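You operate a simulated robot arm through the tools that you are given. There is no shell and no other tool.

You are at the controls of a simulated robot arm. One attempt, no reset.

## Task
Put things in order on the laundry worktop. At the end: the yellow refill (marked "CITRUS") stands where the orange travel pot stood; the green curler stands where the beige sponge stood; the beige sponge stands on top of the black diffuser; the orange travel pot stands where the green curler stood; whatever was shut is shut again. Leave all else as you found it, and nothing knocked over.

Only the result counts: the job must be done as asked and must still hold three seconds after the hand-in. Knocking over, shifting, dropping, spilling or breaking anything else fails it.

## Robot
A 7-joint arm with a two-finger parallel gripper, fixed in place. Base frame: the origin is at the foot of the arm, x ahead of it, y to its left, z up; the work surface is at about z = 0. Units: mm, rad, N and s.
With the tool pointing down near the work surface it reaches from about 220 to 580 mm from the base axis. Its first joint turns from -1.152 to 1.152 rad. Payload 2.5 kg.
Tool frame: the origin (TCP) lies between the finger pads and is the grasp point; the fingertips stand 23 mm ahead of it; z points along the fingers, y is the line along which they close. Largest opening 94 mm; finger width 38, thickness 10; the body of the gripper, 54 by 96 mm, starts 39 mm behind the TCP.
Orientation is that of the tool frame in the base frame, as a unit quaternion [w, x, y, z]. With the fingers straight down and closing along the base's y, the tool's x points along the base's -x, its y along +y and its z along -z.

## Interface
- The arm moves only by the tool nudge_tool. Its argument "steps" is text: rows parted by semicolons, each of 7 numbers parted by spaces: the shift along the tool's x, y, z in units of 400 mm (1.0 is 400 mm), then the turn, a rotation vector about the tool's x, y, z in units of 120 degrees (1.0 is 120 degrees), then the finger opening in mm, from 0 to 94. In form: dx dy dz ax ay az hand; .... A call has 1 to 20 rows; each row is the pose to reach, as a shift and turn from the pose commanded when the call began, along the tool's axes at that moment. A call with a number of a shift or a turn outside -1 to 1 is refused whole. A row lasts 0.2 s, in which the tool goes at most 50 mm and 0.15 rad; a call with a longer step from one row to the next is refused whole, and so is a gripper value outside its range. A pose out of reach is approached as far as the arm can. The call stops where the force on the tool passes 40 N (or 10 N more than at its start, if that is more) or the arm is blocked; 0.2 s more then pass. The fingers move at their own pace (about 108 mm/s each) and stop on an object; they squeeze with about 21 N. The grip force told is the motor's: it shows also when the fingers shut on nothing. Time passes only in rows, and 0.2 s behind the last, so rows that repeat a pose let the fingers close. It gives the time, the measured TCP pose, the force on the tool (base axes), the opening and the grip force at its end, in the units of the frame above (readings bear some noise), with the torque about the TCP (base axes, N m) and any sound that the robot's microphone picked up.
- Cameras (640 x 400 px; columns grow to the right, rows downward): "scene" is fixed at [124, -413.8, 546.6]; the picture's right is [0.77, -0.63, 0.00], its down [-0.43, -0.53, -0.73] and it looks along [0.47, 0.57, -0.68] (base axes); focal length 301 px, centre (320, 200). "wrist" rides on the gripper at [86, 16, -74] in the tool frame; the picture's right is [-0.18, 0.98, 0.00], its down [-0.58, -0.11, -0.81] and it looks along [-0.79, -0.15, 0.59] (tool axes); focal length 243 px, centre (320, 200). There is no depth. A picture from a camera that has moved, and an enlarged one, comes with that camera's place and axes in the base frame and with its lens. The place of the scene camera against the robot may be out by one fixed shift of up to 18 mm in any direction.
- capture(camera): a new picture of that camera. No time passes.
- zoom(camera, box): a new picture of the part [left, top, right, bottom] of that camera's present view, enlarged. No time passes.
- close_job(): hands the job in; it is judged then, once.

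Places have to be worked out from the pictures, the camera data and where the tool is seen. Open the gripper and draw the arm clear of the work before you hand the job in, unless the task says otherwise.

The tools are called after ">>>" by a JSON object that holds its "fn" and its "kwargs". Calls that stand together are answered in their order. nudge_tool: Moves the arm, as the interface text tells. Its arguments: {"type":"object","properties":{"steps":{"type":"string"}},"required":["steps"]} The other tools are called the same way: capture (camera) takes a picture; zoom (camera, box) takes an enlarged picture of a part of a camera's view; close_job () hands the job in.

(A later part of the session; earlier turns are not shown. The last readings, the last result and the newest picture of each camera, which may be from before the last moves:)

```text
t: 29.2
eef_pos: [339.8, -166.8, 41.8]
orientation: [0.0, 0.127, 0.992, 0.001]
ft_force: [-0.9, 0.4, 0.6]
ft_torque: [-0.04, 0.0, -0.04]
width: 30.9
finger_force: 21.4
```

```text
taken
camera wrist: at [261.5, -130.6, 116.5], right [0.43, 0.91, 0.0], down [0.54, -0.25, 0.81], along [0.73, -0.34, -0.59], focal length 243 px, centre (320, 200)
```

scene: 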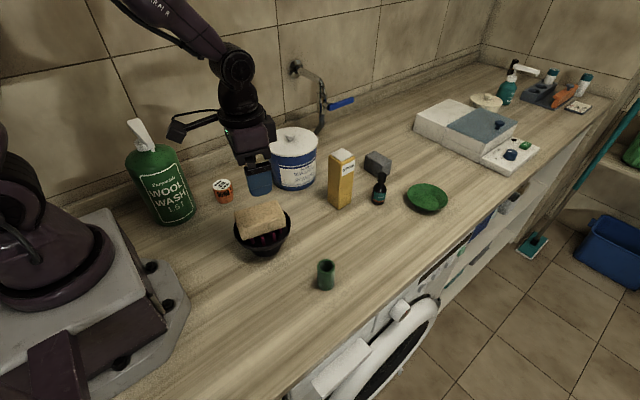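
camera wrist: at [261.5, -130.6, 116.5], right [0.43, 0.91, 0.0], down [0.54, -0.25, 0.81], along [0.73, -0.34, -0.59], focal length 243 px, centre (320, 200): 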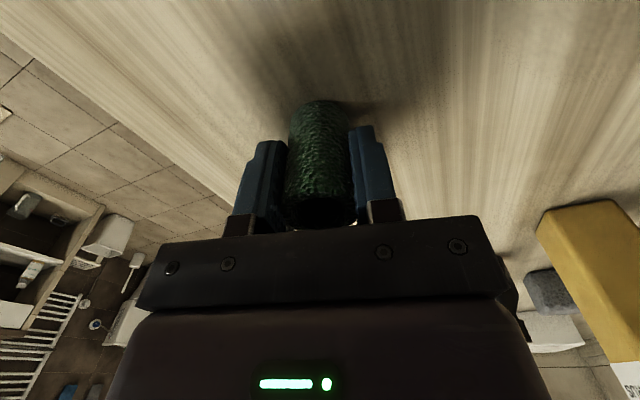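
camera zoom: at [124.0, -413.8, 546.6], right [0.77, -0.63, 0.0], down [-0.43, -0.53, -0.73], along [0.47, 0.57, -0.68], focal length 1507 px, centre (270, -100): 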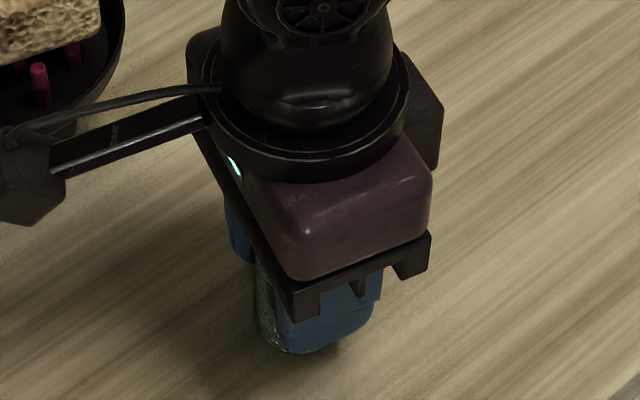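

Curler gripped (31 mm), axis at about (339,-167). I lift it and carry it to above the sponge's former place (543,-189).

>>> {"fn": "nudge_tool", "kwargs": {"steps": "0 0 -0.03 0 0 0 20; 0 0 -0.12 0 0 0 20; 0 0 -0.2 0 0 0 20; -0.085 0.0127 -0.2 0 0 0 20; -0.17 0.0253 -0.2 0 0 0 20; -0.255 0.038 -0.2 0 0 0 20; -0.34 0.0506 -0.2 0 0 0 20; -0.425 0.0633 -0.2 0 0 0 20; -0.5075 0.0759 -0.2 0 0 0 20; -0.5075 0.0759 -0.2 0 0 0 20; -0.5075 0.0759 -0.2 0 0 0 20"}}

>>> {"fn": "capture", "kwargs": {"camera": "scene"}}

>>> {"fn": "capture", "kwargs": {"camera": "wrist"}}

```text
t: 31.6
eef_pos: [543.9, -188.8, 123.3]
orientation: [0.0, 0.126, 0.992, 0.0]
ft_force: [0.1, 0.4, 0.4]
ft_torque: [0.0, 0.03, 0.01]
width: 30.7
finger_force: 20.9
```

```text
taken
```

scene: 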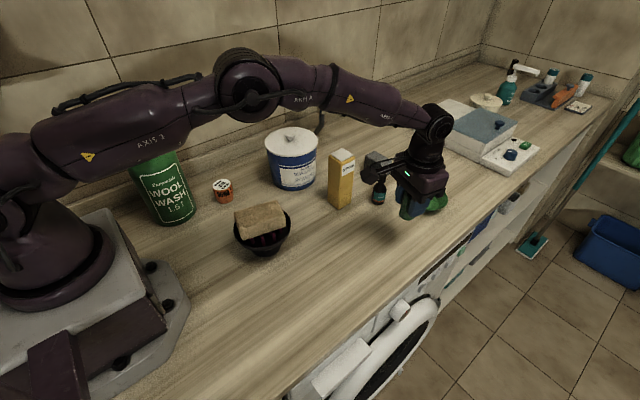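

```text
taken
camera wrist: at [465.2, -151.6, 197.1], right [0.43, 0.91, 0.0], down [0.54, -0.25, 0.81], along [0.73, -0.34, -0.59], focal length 243 px, centre (320, 200)
```

wrist: 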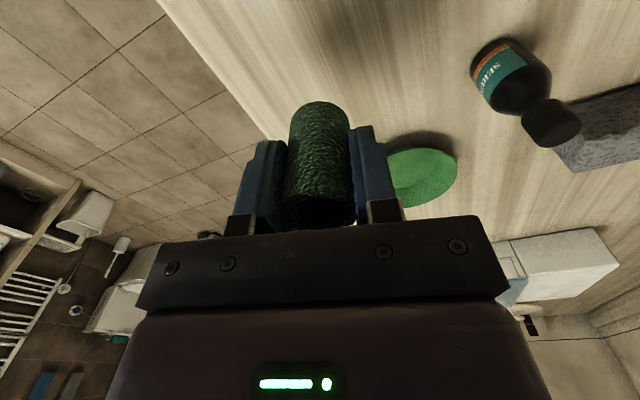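

Positioned over the spot; lowering to just above the surface.

>>> {"fn": "nudge_tool", "kwargs": {"steps": "0 0 0.06 0 0 0 20; 0 0 0.12 0 0 0 20; 0 0 0.17 0 0 0 20; 0 0 0.196 0 0 0 20; 0 0 0.1985 0 0 0 20; 0 0 0.1985 0 0 0 20"}}

```text
t: 33.0
eef_pos: [543.9, -189.8, 41.8]
orientation: [0.0, 0.127, 0.992, 0.0]
ft_force: [0.5, 0.4, -0.4]
ft_torque: [0.0, 0.05, 0.0]
width: 30.5
finger_force: 21.0
```

>>> {"fn": "nudge_tool", "kwargs": {"steps": "0 0 0.0015 0 0 0 20; 0 0 0.0015 0 0 0 20; 0 0 0.0015 0 0 0 20"}}

```text
t: 33.8
eef_pos: [543.3, -190.1, 41.8]
orientation: [-0.001, 0.127, 0.992, 0.0]
ft_force: [-0.2, -0.3, 0.4]
ft_torque: [0.0, -0.01, -0.04]
width: 30.5
finger_force: 20.7
```

>>> {"fn": "nudge_tool", "kwargs": {"steps": "0 0 0.0015 0 0 0 20; 0 0 0.0015 0 0 0 20; 0 0 0.0015 0 0 0 20"}}

>>> {"fn": "zoom", "kwargs": {"camera": "scene", "box": [350, 180, 470, 260]}}

```text
t: 34.6
eef_pos: [544.5, -189.0, 41.4]
orientation: [0.001, 0.127, 0.992, 0.0]
ft_force: [-1.0, 0.5, 6.7]
ft_torque: [0.03, 0.06, 0.06]
width: 30.2
finger_force: 21.1
```

```text
5.00 times, centred on (410, 220) of scene
camera zoom: at [124.0, -413.7, 546.6], right [0.77, -0.63, 0.0], down [-0.43, -0.53, -0.73], along [0.47, 0.57, -0.68], focal length 1507 px, centre (-130, 100)
```

zoom: 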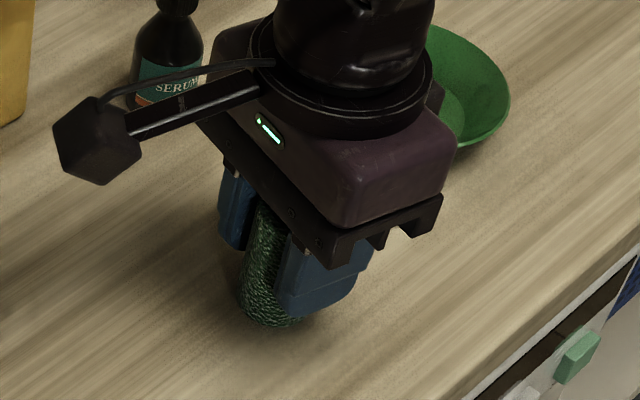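

Contact force 6.7 N: the curler stands on the worktop. I release it and retreat straight up.

>>> {"fn": "nudge_tool", "kwargs": {"steps": "0 0 0 0 0 0 45; 0 0 0 0 0 0 70; 0 0 0 0 0 0 80; 0 0 -0.03 0 0 0 80; 0 0 -0.1 0 0 0 90; 0 0 -0.2 0 0 0 94; 0 0 -0.28 0 0 0 94; 0 0 -0.28 0 0 0 94"}}

>>> {"fn": "capture", "kwargs": {"camera": "wrist"}}

>>> {"fn": "zoom", "kwargs": {"camera": "wrist", "box": [240, 40, 400, 140]}}

>>> {"fn": "capture", "kwargs": {"camera": "scene"}}

```text
t: 36.4
eef_pos: [544.2, -189.8, 154.8]
orientation: [-0.001, 0.128, 0.992, 0.0]
ft_force: [-0.1, -0.4, 0.3]
ft_torque: [-0.04, -0.01, 0.03]
width: 93.9
finger_force: 0.0
```

```text
taken
camera wrist: at [464.8, -152.3, 229.3], right [0.43, 0.91, 0.0], down [0.54, -0.25, 0.81], along [0.73, -0.34, -0.59], focal length 243 px, centre (320, 200)
```

wrist: 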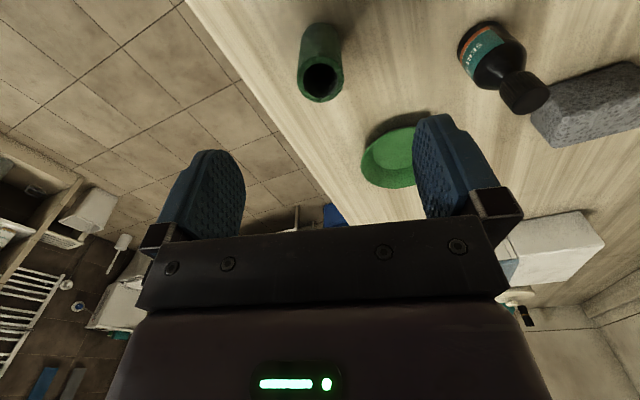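

```text
4.00 times, centred on (320, 90) of wrist
camera zoom: at [464.8, -152.3, 229.3], right [0.43, 0.91, 0.0], down [0.54, -0.25, 0.81], along [0.73, -0.34, -0.59], focal length 970 px, centre (320, 640)
```

zoom: 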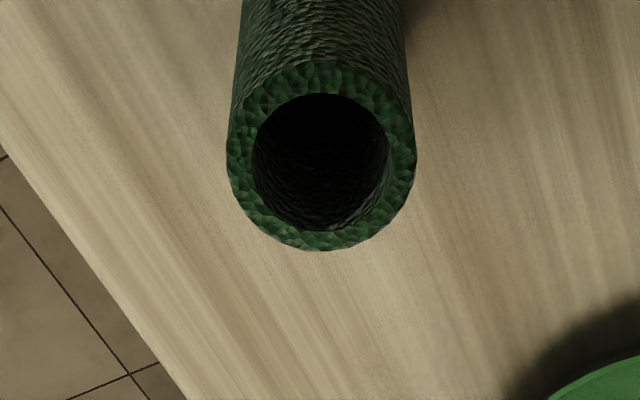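

```text
taken
```

scene: 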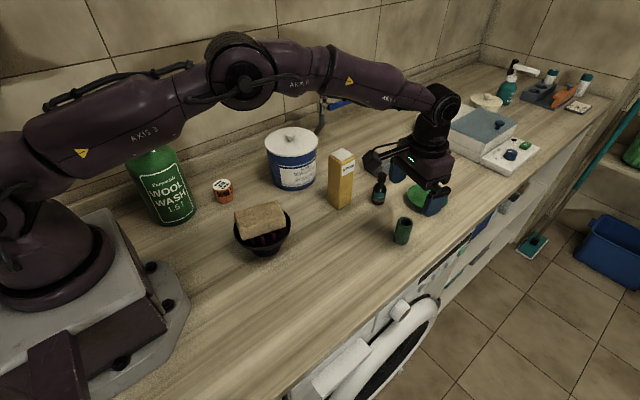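

The curler stands upright at the sponge's former place. Now I raise, back off and turn the tool to the 90° yaw for the pot.

>>> {"fn": "nudge_tool", "kwargs": {"steps": "0.03 0.0034 -0.04 0 0 -0.0622 94; 0.08 0.0068 -0.08 0 0 -0.1244 94; 0.13 0.0102 -0.12 0 0 -0.1866 94; 0.18 0.0137 -0.165 0 0 -0.2488 94; 0.23 0.0171 -0.165 0 0 -0.3111 94; 0.28 0.0206 -0.165 0 0 -0.3733 94; 0.33 0.024 -0.165 0 0 -0.4355 94; 0.38 0.0274 -0.165 0 0 -0.4977 94; 0.43 0.031 -0.165 0 0 -0.5599 94; 0.48 0.0343 -0.165 0 0 -0.6221 94; 0.53 0.0377 -0.165 0 0 -0.6843 94; 0.58 0.0411 -0.165 0 0 -0.7465 94; 0.62 0.0446 -0.165 0 0 -0.8088 94; 0.6425 0.048 -0.165 0 0 -0.871 94; 0.6425 0.048 -0.165 0 0 -0.871 94"}}

>>> {"fn": "capture", "kwargs": {"camera": "scene"}}

>>> {"fn": "capture", "kwargs": {"camera": "wrist"}}

```text
t: 39.6
eef_pos: [301.7, -107.6, 219.4]
orientation: [-0.001, -0.706, 0.708, 0.001]
ft_force: [0.4, -0.2, 0.2]
ft_torque: [0.01, 0.03, -0.02]
width: 93.8
finger_force: 0.1
```

```text
taken
```

scene: 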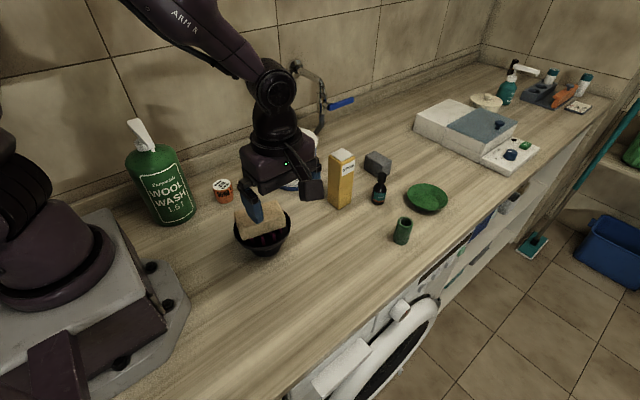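

```text
taken
camera wrist: at [285.6, -192.7, 294.3], right [-0.98, 0.18, 0.0], down [0.11, 0.58, 0.81], along [0.15, 0.79, -0.59], focal length 243 px, centre (320, 200)
```

wrist: 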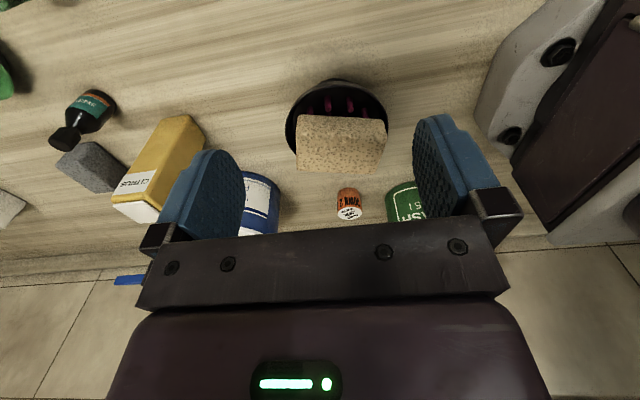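

Now I move over the pot and lower to about z=110 to check alignment.

>>> {"fn": "nudge_tool", "kwargs": {"steps": "-0.1 0 0 0 0 0 94; -0.2 0 0 0 0 0 94; -0.3 0 0 0 0 0 94; -0.4 0 0 0 0 0 94; -0.5 0 0 0 0 0 94; -0.6 0 0 0 0 0 94; -0.7 0 0.05 0 0 0 94; -0.7505 0 0.13 0 0 0 94; -0.7505 0 0.22 0 0 0 94; -0.7505 0 0.2725 0 0 0 94; -0.7505 0 0.2725 0 0 0 94; -0.7505 0 0.2725 0 0 0 94"}}

>>> {"fn": "capture", "kwargs": {"camera": "wrist"}}

>>> {"fn": "zoom", "kwargs": {"camera": "wrist", "box": [240, 40, 400, 140]}}

>>> {"fn": "zoom", "kwargs": {"camera": "scene", "box": [160, 130, 280, 220]}}

```text
t: 42.2
eef_pos: [300.2, 193.8, 109.1]
orientation: [0.0, -0.706, 0.708, 0.0]
ft_force: [0.5, -0.5, -0.5]
ft_torque: [0.0, 0.0, -0.03]
width: 93.9
finger_force: 0.0
```

```text
taken
camera wrist: at [284.7, 107.3, 184.7], right [-0.98, 0.18, 0.0], down [0.11, 0.58, 0.81], along [0.15, 0.79, -0.59], focal length 243 px, centre (320, 200)
```

wrist: 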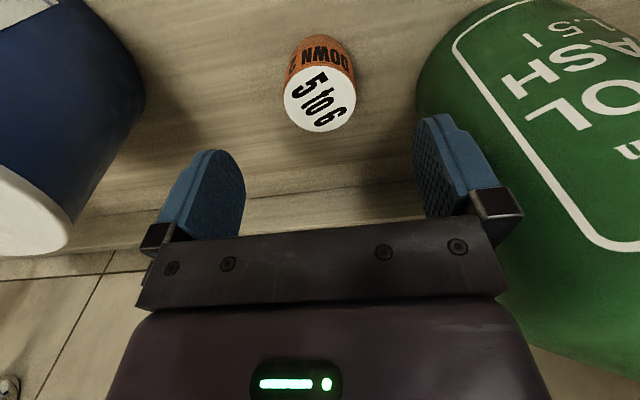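

```text
4.00 times, centred on (320, 90) of wrist
camera zoom: at [284.7, 107.3, 184.7], right [-0.98, 0.18, 0.0], down [0.11, 0.58, 0.81], along [0.15, 0.79, -0.59], focal length 970 px, centre (320, 640)
```

zoom: 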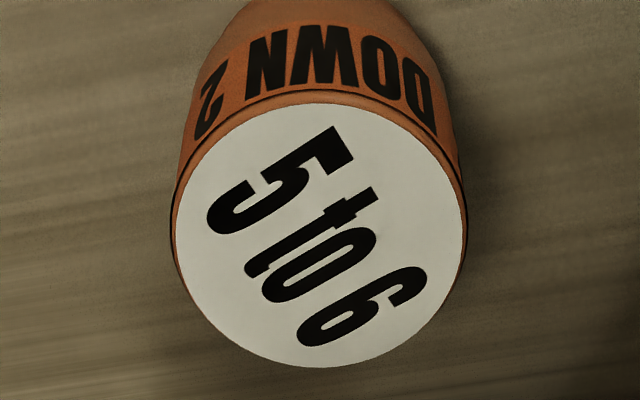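

```text
4.44 times, centred on (220, 175) of scene
camera zoom: at [124.0, -413.8, 546.6], right [0.77, -0.63, 0.0], down [-0.43, -0.53, -0.73], along [0.47, 0.57, -0.68], focal length 1339 px, centre (764, 311)
```

zoom: 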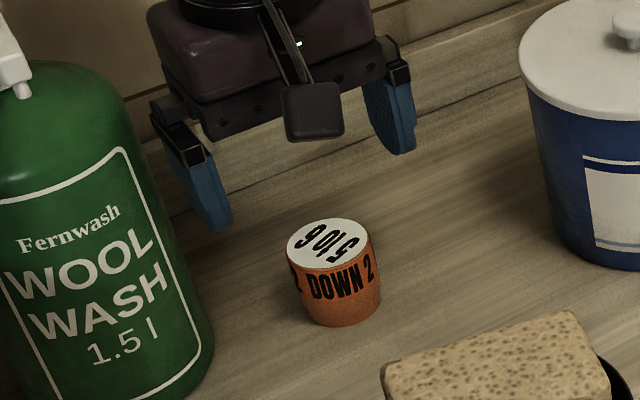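

The pot is centred (axis ≈(300,194)). I lower to z≈30 and grip it.

>>> {"fn": "nudge_tool", "kwargs": {"steps": "0 0 0.06 0 0 0 94; 0 0 0.12 0 0 0 94; 0 0 0.17 0 0 0 94; 0 0 0.2 0 0 0 94; 0 0 0.2 0 0 0 94; 0 0 0.2 0 0 0 60; 0 0 0.2 0 0 0 35; 0 0 0.2 0 0 0 35; 0 0 0.2 0 0 0 35"}}

>>> {"fn": "capture", "kwargs": {"camera": "wrist"}}

>>> {"fn": "zoom", "kwargs": {"camera": "scene", "box": [160, 130, 280, 220]}}

```text
t: 44.2
eef_pos: [300.5, 194.2, 29.3]
orientation: [0.0, 0.707, -0.707, 0.0]
ft_force: [-0.6, -0.2, 0.3]
ft_torque: [-0.02, -0.02, -0.03]
width: 44.8
finger_force: 21.2
```

```text
taken
camera wrist: at [285.4, 107.1, 104.9], right [-0.98, 0.18, 0.0], down [0.11, 0.58, 0.81], along [0.15, 0.79, -0.59], focal length 243 px, centre (320, 200)
```

wrist: 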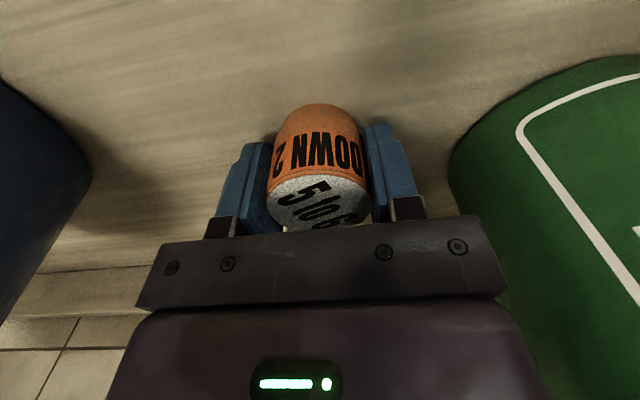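

```text
4.44 times, centred on (220, 175) of scene
camera zoom: at [124.0, -413.8, 546.6], right [0.77, -0.63, 0.0], down [-0.43, -0.53, -0.73], along [0.47, 0.57, -0.68], focal length 1339 px, centre (764, 311)
```

zoom: 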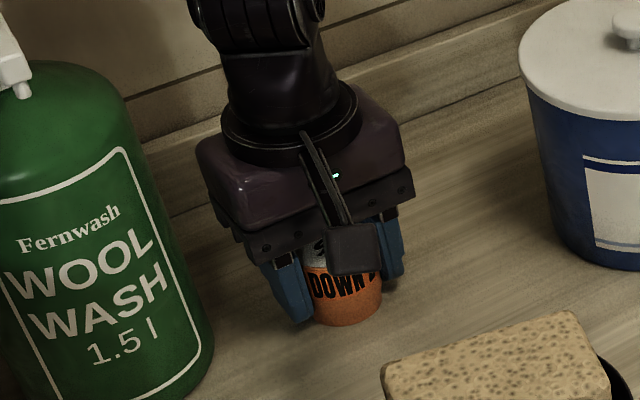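

Pot gripped (44.8 mm). I lift it to clear everything and carry it to above the curler's former place (339,-167).

>>> {"fn": "nudge_tool", "kwargs": {"steps": "0 0 -0.03 0 0 0 35; 0 0 -0.12 0 0 0 35; 0 0 -0.24 0 0 0 35; 0 0 -0.35 0 0 0 35; 0.0903 -0.00965 -0.375 0 0 0 35; 0.1807 -0.0193 -0.375 0 0 0 35; 0.271 -0.02895 -0.375 0 0 0 35; 0.3613 -0.0386 -0.375 0 0 0 35; 0.4517 -0.04825 -0.375 0 0 0 35; 0.542 -0.0579 -0.375 0 0 0 35; 0.6323 -0.06755 -0.375 0 0 0 35; 0.7226 -0.0772 -0.375 0 0 0 35; 0.813 -0.08685 -0.375 0 0 0 35; 0.9033 -0.0965 -0.375 0 0 0 35; 0.9033 -0.0965 -0.375 0 0 0 35; 0.9033 -0.0965 -0.375 0 0 0 35"}}

>>> {"fn": "capture", "kwargs": {"camera": "scene"}}

>>> {"fn": "capture", "kwargs": {"camera": "wrist"}}

```text
t: 47.6
eef_pos: [338.2, -169.4, 179.6]
orientation: [0.0, -0.707, 0.707, 0.0]
ft_force: [0.8, 0.1, 0.0]
ft_torque: [-0.01, 0.0, -0.01]
width: 45.0
finger_force: 21.0
```

```text
taken
```

scene: 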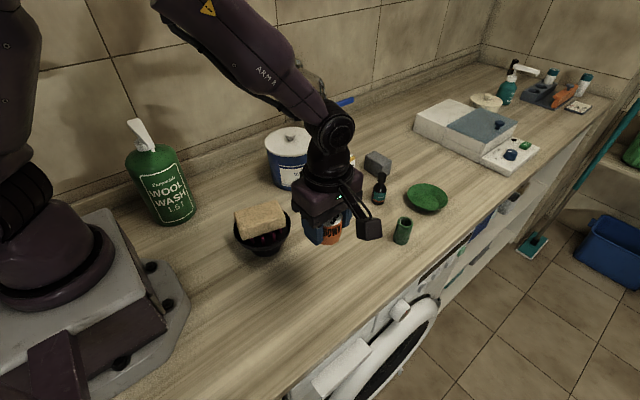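

```text
taken
camera wrist: at [323.3, -255.5, 254.8], right [-0.98, 0.18, 0.0], down [0.11, 0.58, 0.81], along [0.15, 0.79, -0.59], focal length 243 px, centre (320, 200)
```

wrist: 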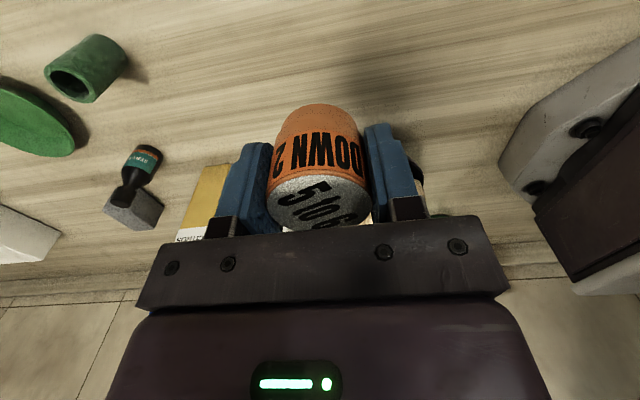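

Over the spot; lowering to just above the surface.

>>> {"fn": "nudge_tool", "kwargs": {"steps": "0 0 0.08 0 0 0 35; 0 0 0.17 0 0 0 35; 0 0 0.26 0 0 0 35; 0 0 0.33 0 0 0 35; 0 0 0.365 0 0 0 35; 0 0 0.373 0 0 0 35; 0 0 0.373 0 0 0 35; 0 0 0.373 0 0 0 35"}}

```text
t: 49.4
eef_pos: [338.9, -168.5, 31.2]
orientation: [0.001, 0.707, -0.707, 0.0]
ft_force: [0.5, -0.6, 0.0]
ft_torque: [-0.01, -0.01, -0.01]
width: 44.6
finger_force: 20.5
```

>>> {"fn": "nudge_tool", "kwargs": {"steps": "0 0 0.0015 0 0 0 35; 0 0 0.0025 0 0 0 35; 0 0 0.0025 0 0 0 35; 0 0 0.0025 0 0 0 35"}}

```text
t: 50.4
eef_pos: [338.7, -167.8, 30.6]
orientation: [0.0, -0.706, 0.708, -0.001]
ft_force: [0.0, 0.6, 0.0]
ft_torque: [0.01, 0.01, 0.01]
width: 44.7
finger_force: 20.8
```

>>> {"fn": "nudge_tool", "kwargs": {"steps": "0 0 0.0015 0 0 0 35; 0 0 0.0015 0 0 0 35; 0 0 0.0015 0 0 0 35"}}

```text
t: 51.2
eef_pos: [338.4, -169.0, 30.0]
orientation: [0.0, -0.706, 0.708, 0.0]
ft_force: [-2.2, 0.4, 6.4]
ft_torque: [0.03, 0.03, -0.01]
width: 44.5
finger_force: 20.7
```

Contact at 6.4 N. I release the pot and retreat upward.

>>> {"fn": "nudge_tool", "kwargs": {"steps": "0 0 0 0 0 0 55; 0 0 0 0 0 0 75; 0 0 0 0 0 0 85; 0 0 -0.03 0 0 0 90; 0 0 -0.1 0 0 0 94; 0 0 -0.2 0 0 0 94; 0 0 -0.2 0 0 0 94"}}

>>> {"fn": "capture", "kwargs": {"camera": "wrist"}}

>>> {"fn": "zoom", "kwargs": {"camera": "wrist", "box": [240, 40, 400, 140]}}

>>> {"fn": "capture", "kwargs": {"camera": "scene"}}

```text
t: 52.8
eef_pos: [339.2, -166.9, 111.3]
orientation: [-0.001, -0.707, 0.707, -0.001]
ft_force: [-0.6, 0.0, -0.7]
ft_torque: [0.03, 0.02, -0.02]
width: 93.8
finger_force: 0.0
```

```text
taken
camera wrist: at [323.9, -253.6, 185.1], right [-0.98, 0.18, 0.0], down [0.11, 0.58, 0.81], along [0.15, 0.79, -0.59], focal length 243 px, centre (320, 200)
```

wrist: 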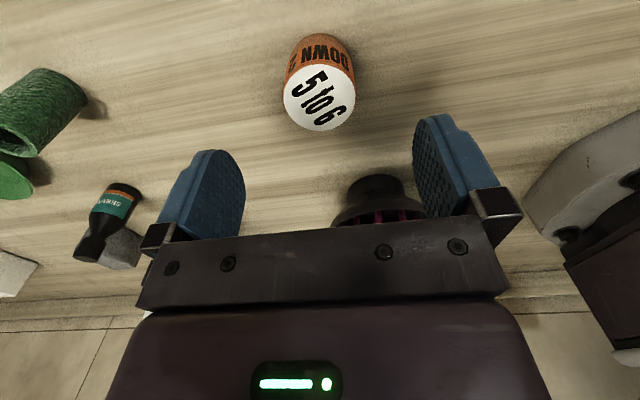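

```text
4.00 times, centred on (320, 90) of wrist
camera zoom: at [323.9, -253.6, 185.1], right [-0.98, 0.18, 0.0], down [0.11, 0.58, 0.81], along [0.15, 0.79, -0.59], focal length 970 px, centre (320, 640)
```

zoom: 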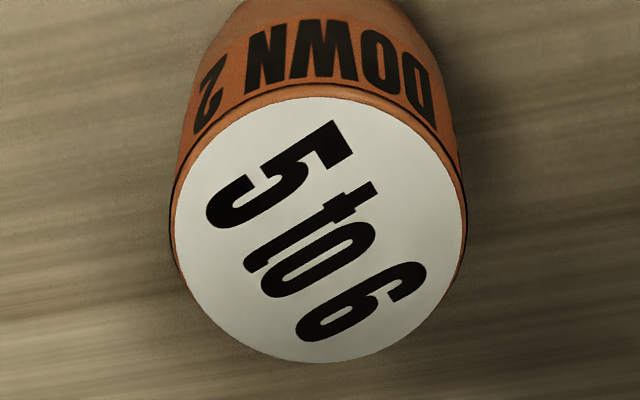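

```text
taken
```

scene: 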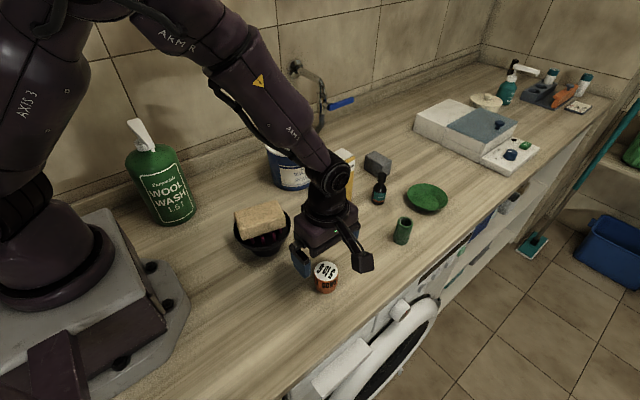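

The pot stands at the curler's former place. Now I raise and move to view the citrus refill from the front.

>>> {"fn": "nudge_tool", "kwargs": {"steps": "0 0 -0.1 0 0 0 94; 0 0 -0.2125 0 0 0 94; -0.0285 -0.088 -0.2125 0 0 0 94; -0.057 -0.176 -0.2125 0 0 0 94; -0.0855 -0.264 -0.2125 0 0 0 94; -0.114 -0.352 -0.2125 0 0 0 94; -0.1425 -0.44 -0.2125 0 0 0 94; -0.1425 -0.44 -0.2125 0 0 0 94; -0.1425 -0.44 -0.2125 0 0 0 94"}}

>>> {"fn": "capture", "kwargs": {"camera": "wrist"}}

>>> {"fn": "capture", "kwargs": {"camera": "scene"}}

>>> {"fn": "zoom", "kwargs": {"camera": "wrist", "box": [240, 40, 400, 240]}}

```text
t: 54.8
eef_pos: [514.5, -110.7, 195.1]
orientation: [0.001, -0.707, 0.707, 0.0]
ft_force: [-0.7, -0.3, 0.2]
ft_torque: [-0.02, -0.01, 0.0]
width: 94.1
finger_force: 0.0
```

```text
taken
camera wrist: at [500.0, -197.1, 269.9], right [-0.98, 0.19, 0.0], down [0.11, 0.58, 0.81], along [0.15, 0.79, -0.59], focal length 243 px, centre (320, 200)
```

wrist: 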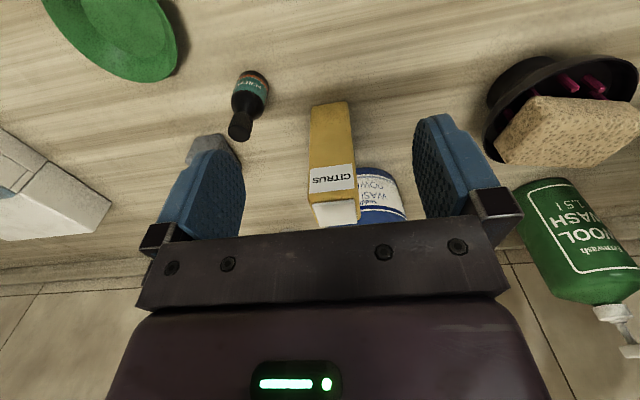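

```text
taken
```

scene: 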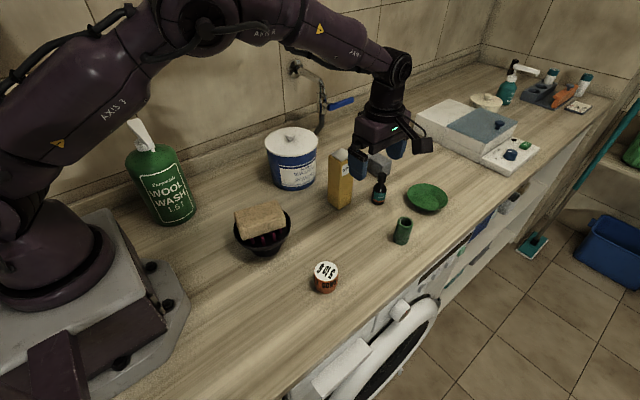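

```text
2.00 times, centred on (320, 140) of wrist
camera zoom: at [500.0, -197.1, 269.9], right [-0.98, 0.19, 0.0], down [0.11, 0.58, 0.81], along [0.15, 0.79, -0.59], focal length 485 px, centre (320, 320)
```

zoom: 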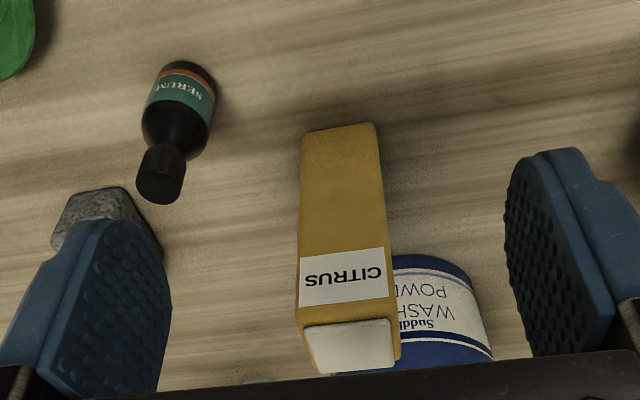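

The refill centre is about (520,-7), ~44 mm square, ~149 mm tall, turned about -3°. I move above it with matching yaw and check alignment.

>>> {"fn": "nudge_tool", "kwargs": {"steps": "-0.09 -0.0046 0 0 0 0.0095 94; -0.18 -0.0092 0 0 0 0.019 94; -0.2583 -0.0138 0 0 0 0.0283 94; -0.2583 -0.0138 0 0 0 0.0283 94; -0.2583 -0.0138 0 0 0 0.0283 94"}}

>>> {"fn": "capture", "kwargs": {"camera": "wrist"}}

>>> {"fn": "zoom", "kwargs": {"camera": "wrist", "box": [200, 20, 440, 170]}}

>>> {"fn": "zoom", "kwargs": {"camera": "scene", "box": [280, 90, 440, 220]}}

```text
t: 56.0
eef_pos: [521.0, -6.7, 194.5]
orientation: [0.0, -0.686, 0.728, -0.001]
ft_force: [0.2, -0.2, -0.2]
ft_torque: [0.02, -0.01, -0.01]
width: 93.8
finger_force: 0.1
```

```text
taken
camera wrist: at [500.5, -93.3, 269.8], right [-0.97, 0.24, 0.0], down [0.14, 0.57, 0.81], along [0.2, 0.78, -0.59], focal length 243 px, centre (320, 200)
```

wrist: 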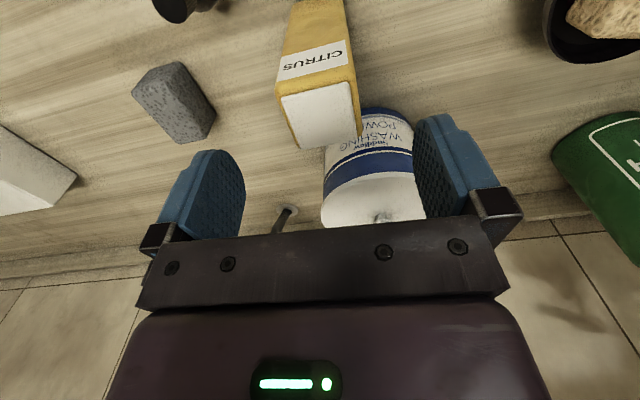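

```text
2.67 times, centred on (320, 95) of wrist
camera zoom: at [500.5, -93.3, 269.8], right [-0.97, 0.24, 0.0], down [0.14, 0.57, 0.81], along [0.2, 0.78, -0.59], focal length 647 px, centre (320, 480)
```

zoom: 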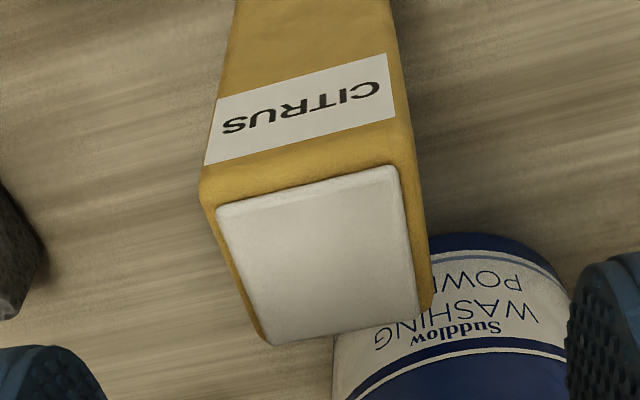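

```text
3.08 times, centred on (360, 155) of scene
camera zoom: at [124.0, -413.7, 546.6], right [0.77, -0.63, 0.0], down [-0.43, -0.53, -0.73], along [0.47, 0.57, -0.68], focal length 927 px, centre (197, 338)
```

zoom: 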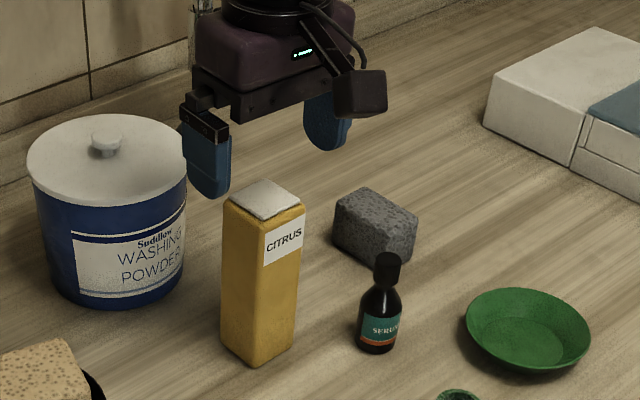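

The box edges are nearly aligned with the base axes, so I turn back ~3°, shift 1 mm, lower to z≈121 and grip.

>>> {"fn": "nudge_tool", "kwargs": {"steps": "0.0025 0.0025 0 0 0 -0.025 94; 0.0025 0.0025 0.06 0 0 -0.025 94; 0.0025 0.0025 0.12 0 0 -0.025 94; 0.0025 0.0025 0.16 0 0 -0.025 94; 0.0025 0.0025 0.184 0 0 -0.025 94; 0.0025 0.0025 0.184 0 0 -0.025 94"}}

>>> {"fn": "capture", "kwargs": {"camera": "wrist"}}

>>> {"fn": "zoom", "kwargs": {"camera": "scene", "box": [280, 90, 440, 220]}}

```text
t: 57.4
eef_pos: [519.0, -7.8, 119.4]
orientation: [0.0, -0.705, 0.71, 0.0]
ft_force: [0.3, 0.2, 0.6]
ft_torque: [0.01, 0.03, 0.01]
width: 94.2
finger_force: 0.0
```

```text
taken
camera wrist: at [503.2, -94.8, 195.6], right [-0.98, 0.19, 0.0], down [0.11, 0.58, 0.81], along [0.15, 0.79, -0.59], focal length 243 px, centre (320, 200)
```

wrist: 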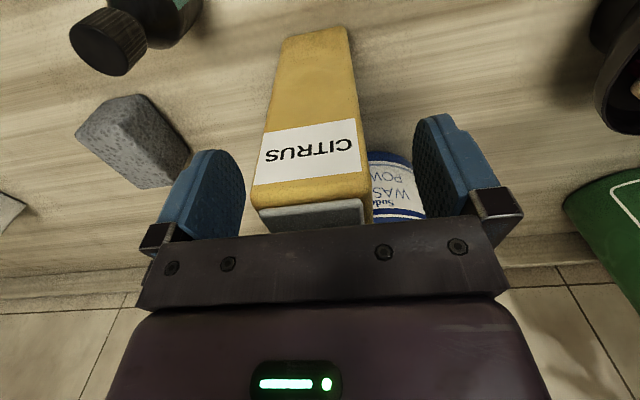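

```text
3.08 times, centred on (360, 155) of scene
camera zoom: at [124.0, -413.8, 546.6], right [0.77, -0.63, 0.0], down [-0.43, -0.53, -0.73], along [0.47, 0.57, -0.68], focal length 927 px, centre (197, 338)
```

zoom: 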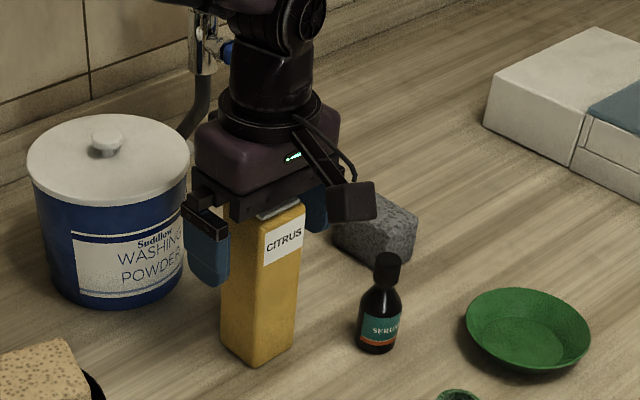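

>>> {"fn": "zoom", "kwargs": {"camera": "wrist", "box": [220, 10, 420, 240]}}

```text
1.74 times, centred on (320, 125) of wrist
camera zoom: at [503.2, -94.8, 195.6], right [-0.98, 0.19, 0.0], down [0.11, 0.58, 0.81], along [0.15, 0.79, -0.59], focal length 422 px, centre (320, 330)
```

zoom: 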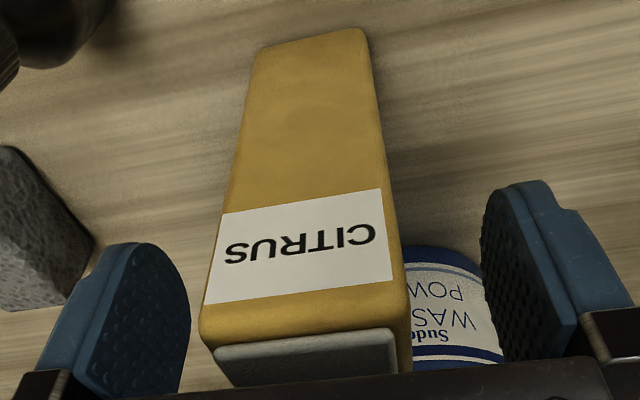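

The refill is centred between the fingers. Closing the grip.

>>> {"fn": "nudge_tool", "kwargs": {"steps": "0 0.001 0 0 0 0 70; 0 0.001 0 0 0 0 52; 0 0.001 0 0 0 0 30; 0 0.001 0 0 0 0 30; 0 0.001 0 0 0 0 30"}}

>>> {"fn": "zoom", "kwargs": {"camera": "scene", "box": [280, 90, 440, 220]}}

>>> {"fn": "capture", "kwargs": {"camera": "wrist"}}

```text
t: 58.6
eef_pos: [519.1, -8.4, 120.9]
orientation: [0.0, -0.705, 0.709, 0.0]
ft_force: [0.6, -0.5, 0.8]
ft_torque: [-0.05, -0.02, 0.03]
width: 45.9
finger_force: 20.6
```

```text
3.08 times, centred on (360, 155) of scene
camera zoom: at [124.0, -413.8, 546.6], right [0.77, -0.63, 0.0], down [-0.43, -0.53, -0.73], along [0.47, 0.57, -0.68], focal length 927 px, centre (197, 338)
```

zoom: 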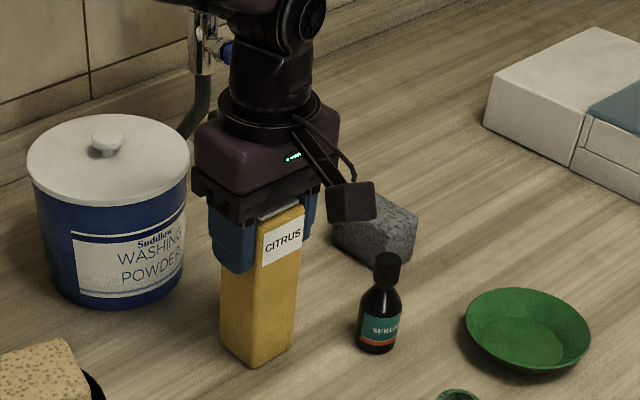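

```text
taken
camera wrist: at [502.9, -94.8, 195.7], right [-0.98, 0.19, 0.0], down [0.11, 0.58, 0.81], along [0.15, 0.79, -0.59], focal length 243 px, centre (320, 200)
```

wrist: 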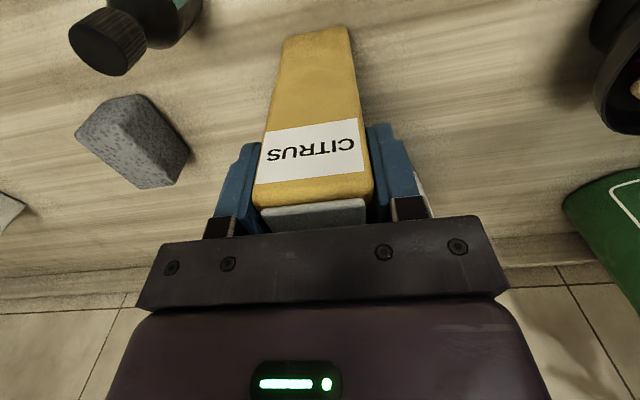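

Refill gripped (45.9 mm). I lift it 60 mm first and check that it comes up straight.

>>> {"fn": "nudge_tool", "kwargs": {"steps": "0 0 -0.02 0 0 0 30; 0 0 -0.06 0 0 0 30; 0 0 -0.12 0 0 0 30; 0 0 -0.15 0 0 0 30; 0 0 -0.15 0 0 0 30"}}

>>> {"fn": "capture", "kwargs": {"camera": "wrist"}}

>>> {"fn": "capture", "kwargs": {"camera": "scene"}}

```text
t: 59.8
eef_pos: [518.8, -8.8, 180.7]
orientation: [0.001, -0.704, 0.71, 0.001]
ft_force: [0.0, 0.1, -1.2]
ft_torque: [0.03, -0.01, 0.02]
width: 45.7
finger_force: 20.6
```

```text
taken
camera wrist: at [503.3, -95.3, 255.8], right [-0.98, 0.19, 0.0], down [0.11, 0.58, 0.81], along [0.15, 0.79, -0.59], focal length 243 px, centre (320, 200)
```

wrist: 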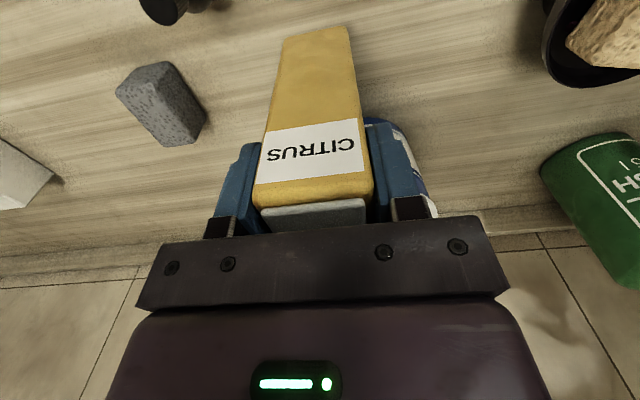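

```text
taken
```

scene: 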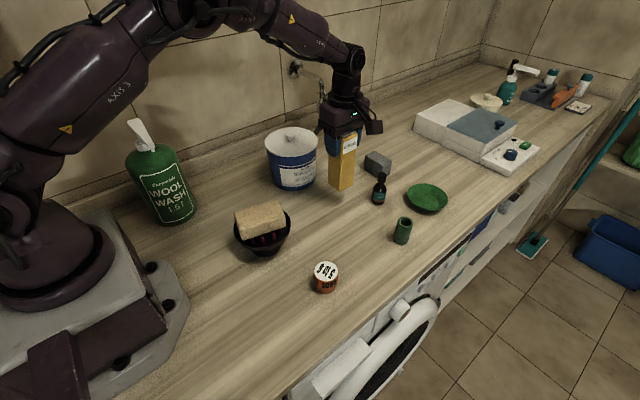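

It hangs straight. I retract in x while lifting, then carry it to above the pot's former place (300,194), keeping clear of the tin.

>>> {"fn": "nudge_tool", "kwargs": {"steps": "-0.006 0.0792 -0.0583 0 0 0 30; -0.012 0.1585 -0.1167 0 0 0 30; -0.018 0.2377 -0.175 0 0 0 30; -0.018 0.2377 -0.175 0 0 0 30; -0.0979 0.2898 -0.175 0 0 0 30; -0.1777 0.3419 -0.175 0 0 0 30; -0.2576 0.394 -0.175 0 0 0 30; -0.3375 0.4461 -0.175 0 0 0 30; -0.4173 0.4982 -0.175 0 0 0 30; -0.4972 0.5503 -0.175 0 0 0 30; -0.4972 0.5503 -0.175 0 0 0 30; -0.4972 0.5503 -0.175 0 0 0 30"}}

>>> {"fn": "capture", "kwargs": {"camera": "scene"}}

>>> {"fn": "capture", "kwargs": {"camera": "wrist"}}

```text
t: 62.4
eef_pos: [300.6, 194.2, 250.4]
orientation: [0.0, -0.705, 0.709, 0.0]
ft_force: [0.0, -0.1, -1.2]
ft_torque: [-0.02, 0.0, -0.01]
width: 45.7
finger_force: 20.7
```

```text
taken
```

scene: 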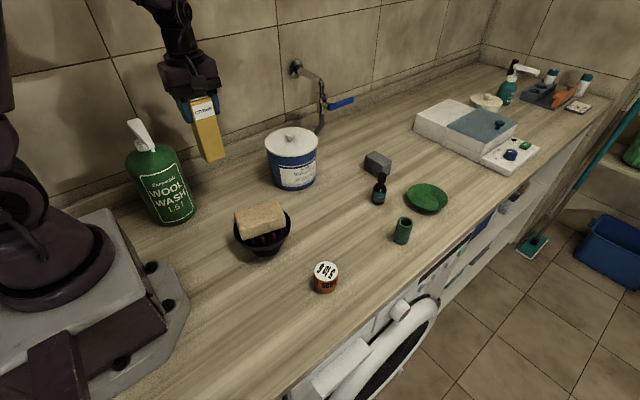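

```text
taken
camera wrist: at [284.3, 107.1, 325.5], right [-0.98, 0.19, 0.0], down [0.11, 0.58, 0.81], along [0.15, 0.79, -0.59], focal length 243 px, centre (320, 200)
```

wrist: 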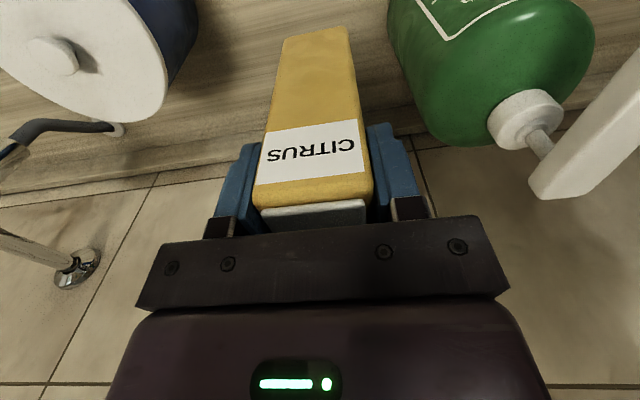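

Over the spot. I lower most of the way and take a reading.

>>> {"fn": "nudge_tool", "kwargs": {"steps": "0 0 0.08 0 0 0 30; 0 0 0.16 0 0 0 30; 0 0 0.24 0 0 0 30; 0 0 0.29 0 0 0 30; 0 0 0.315 0 0 0 30; 0 0 0.315 0 0 0 30; 0 0 0.315 0 0 0 30"}}

>>> {"fn": "zoom", "kwargs": {"camera": "scene", "box": [120, 100, 300, 220]}}

>>> {"fn": "capture", "kwargs": {"camera": "wrist"}}

```text
t: 64.0
eef_pos: [300.1, 192.7, 122.9]
orientation: [0.0, -0.706, 0.709, 0.0]
ft_force: [-0.6, -0.1, -1.3]
ft_torque: [-0.02, 0.03, 0.0]
width: 46.0
finger_force: 21.1
```

```text
3.33 times, centred on (210, 160) of scene
camera zoom: at [124.0, -413.8, 546.6], right [0.77, -0.63, 0.0], down [-0.43, -0.53, -0.73], along [0.47, 0.57, -0.68], focal length 1004 px, centre (687, 333)
```

zoom: 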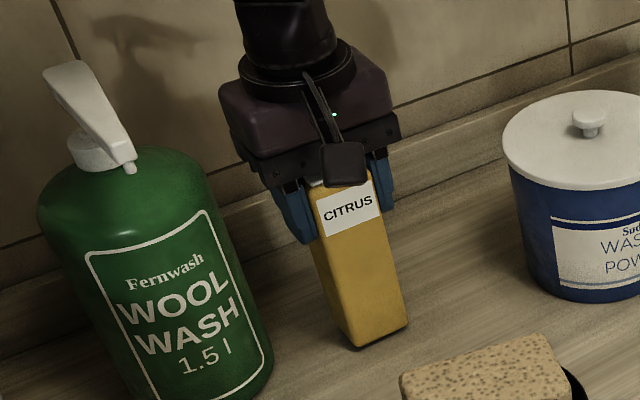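

```text
taken
camera wrist: at [284.7, 105.5, 199.2], right [-0.98, 0.19, 0.0], down [0.11, 0.58, 0.81], along [0.15, 0.79, -0.59], focal length 243 px, centre (320, 200)
```

wrist: 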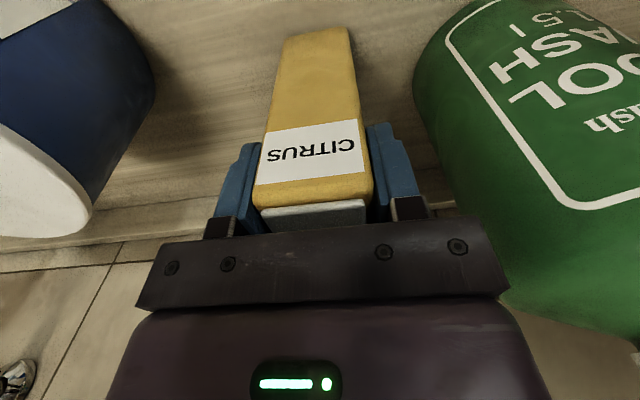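

>>> {"fn": "nudge_tool", "kwargs": {"steps": "0 0 0.004 0 0 0 30; 0 0 0.007 0 0 0 30; 0 0 0.007 0 0 0 30; 0 0 0.007 0 0 0 30"}}

```text
t: 65.0
eef_pos: [300.2, 192.4, 121.3]
orientation: [0.0, -0.705, 0.71, -0.001]
ft_force: [0.1, -0.6, -1.1]
ft_torque: [0.03, -0.01, -0.02]
width: 45.7
finger_force: 20.8
```

>>> {"fn": "nudge_tool", "kwargs": {"steps": "0 0 0.0015 0 0 0 30; 0 0 0.0025 0 0 0 30; 0 0 0.0025 0 0 0 30; 0 0 0.0025 0 0 0 30"}}

```text
t: 66.0
eef_pos: [300.5, 192.7, 120.9]
orientation: [0.0, -0.704, 0.71, 0.0]
ft_force: [-0.6, 0.5, -1.2]
ft_torque: [0.02, 0.01, -0.01]
width: 45.9
finger_force: 21.0
```

>>> {"fn": "nudge_tool", "kwargs": {"steps": "0 0 0.0012 0 0 0 30; 0 0 0.0012 0 0 0 30; 0 0 0.0012 0 0 0 30"}}

```text
t: 66.8
eef_pos: [302.0, 192.3, 121.0]
orientation: [0.0, -0.705, 0.71, 0.0]
ft_force: [-3.4, -1.4, 9.0]
ft_torque: [-0.08, 0.25, -0.02]
width: 45.8
finger_force: 20.8
```

Contact: 9 N. The refill is standing; I open the fingers gradually without moving.

>>> {"fn": "nudge_tool", "kwargs": {"steps": "0 0 0 0 0 0 46; 0 0 0 0 0 0 50; 0 0 0 0 0 0 60; 0 0 0 0 0 0 75; 0 0 0 0 0 0 85; 0 0 0 0 0 0 85"}}

>>> {"fn": "capture", "kwargs": {"camera": "wrist"}}

>>> {"fn": "zoom", "kwargs": {"camera": "scene", "box": [120, 100, 300, 220]}}

```text
t: 68.2
eef_pos: [300.2, 191.3, 119.5]
orientation: [0.0, -0.704, 0.71, 0.0]
ft_force: [-0.5, -0.5, 0.6]
ft_torque: [0.0, 0.02, 0.01]
width: 85.0
finger_force: 0.0
```

```text
taken
camera wrist: at [284.5, 105.7, 195.3], right [-0.98, 0.19, 0.0], down [0.11, 0.58, 0.81], along [0.15, 0.79, -0.59], focal length 243 px, centre (320, 200)
```

wrist: 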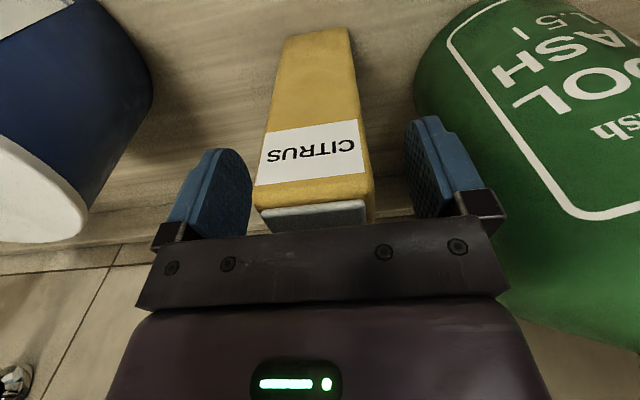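

```text
3.33 times, centred on (210, 160) of scene
camera zoom: at [124.0, -413.8, 546.6], right [0.77, -0.63, 0.0], down [-0.43, -0.53, -0.73], along [0.47, 0.57, -0.68], focal length 1004 px, centre (687, 333)
```

zoom: 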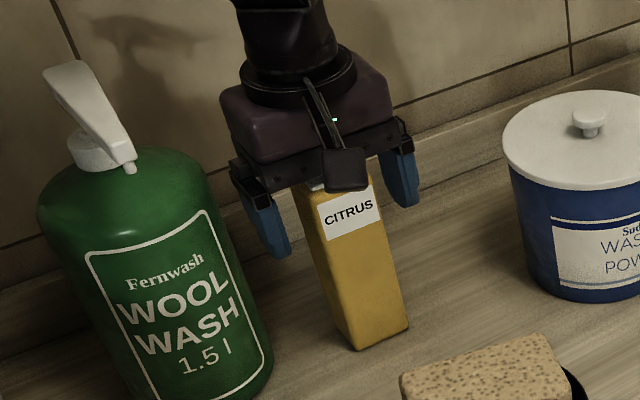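

The refill stands free. I retreat straight up, then back away to a safe pose and inspect everything.

>>> {"fn": "nudge_tool", "kwargs": {"steps": "0 0 -0.04 0 0 0 88; 0 0 -0.1 0 0 0 90; 0 0 -0.2 0 0 0 94; 0 0 -0.3 0 0 0 94; 0.1 0 -0.35 0 0 0 94; 0.2 0 -0.35 0 0 0 94; 0.3 0 -0.35 0 0 0 94; 0.4 0 -0.35 0 0 0 94; 0.4 0 -0.35 0 0 0 94"}}

>>> {"fn": "capture", "kwargs": {"camera": "scene"}}

>>> {"fn": "capture", "kwargs": {"camera": "wrist"}}

>>> {"fn": "zoom", "kwargs": {"camera": "scene", "box": [120, 100, 300, 220]}}

>>> {"fn": "zoom", "kwargs": {"camera": "scene", "box": [220, 180, 440, 310]}}

```text
t: 70.2
eef_pos: [299.9, 32.3, 260.5]
orientation: [0.0, -0.705, 0.709, 0.0]
ft_force: [-1.5, -0.2, -0.1]
ft_torque: [-0.05, 0.01, 0.02]
width: 94.1
finger_force: 0.1
```

```text
taken
```

scene: 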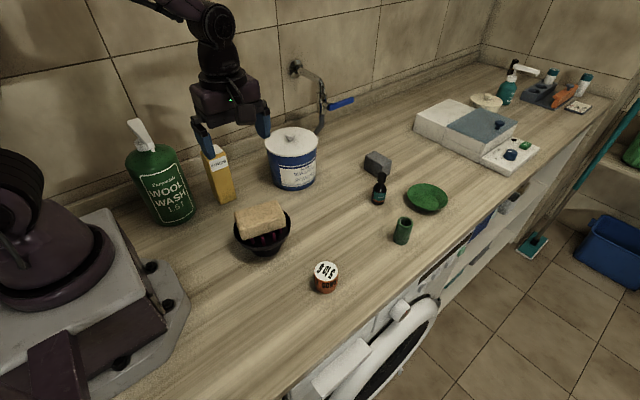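

```text
taken
camera wrist: at [283.9, -54.4, 335.1], right [-0.98, 0.19, 0.0], down [0.11, 0.58, 0.81], along [0.15, 0.79, -0.59], focal length 243 px, centre (320, 200)
```

wrist: 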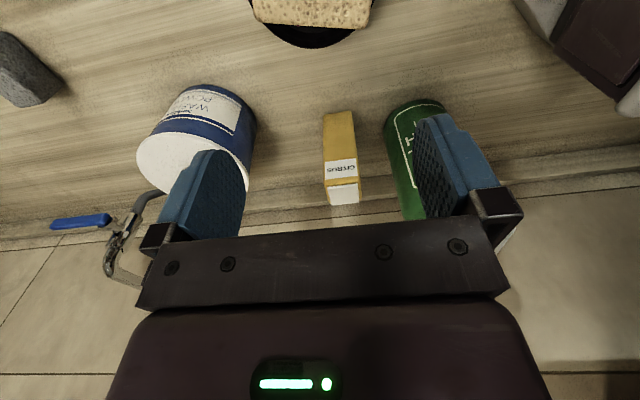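

```text
3.33 times, centred on (210, 160) of scene
camera zoom: at [124.0, -413.8, 546.6], right [0.77, -0.63, 0.0], down [-0.43, -0.53, -0.73], along [0.47, 0.57, -0.68], focal length 1004 px, centre (687, 333)
```

zoom: 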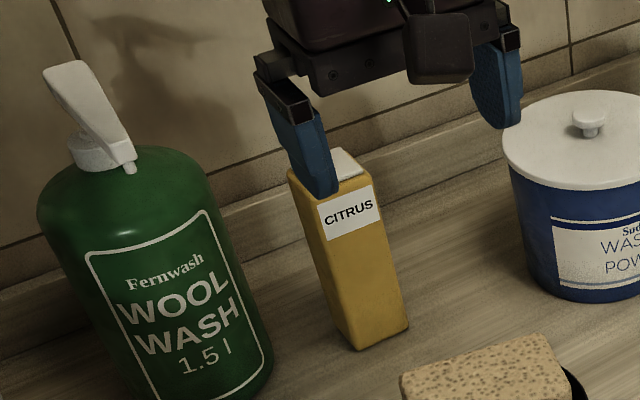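

```text
2.91 times, centred on (330, 245) of scene
camera zoom: at [124.0, -413.8, 546.6], right [0.77, -0.63, 0.0], down [-0.43, -0.53, -0.73], along [0.47, 0.57, -0.68], focal length 877 px, centre (291, 69)
```

zoom: 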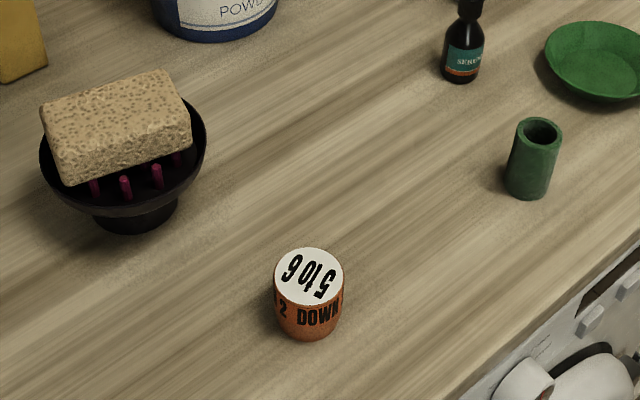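

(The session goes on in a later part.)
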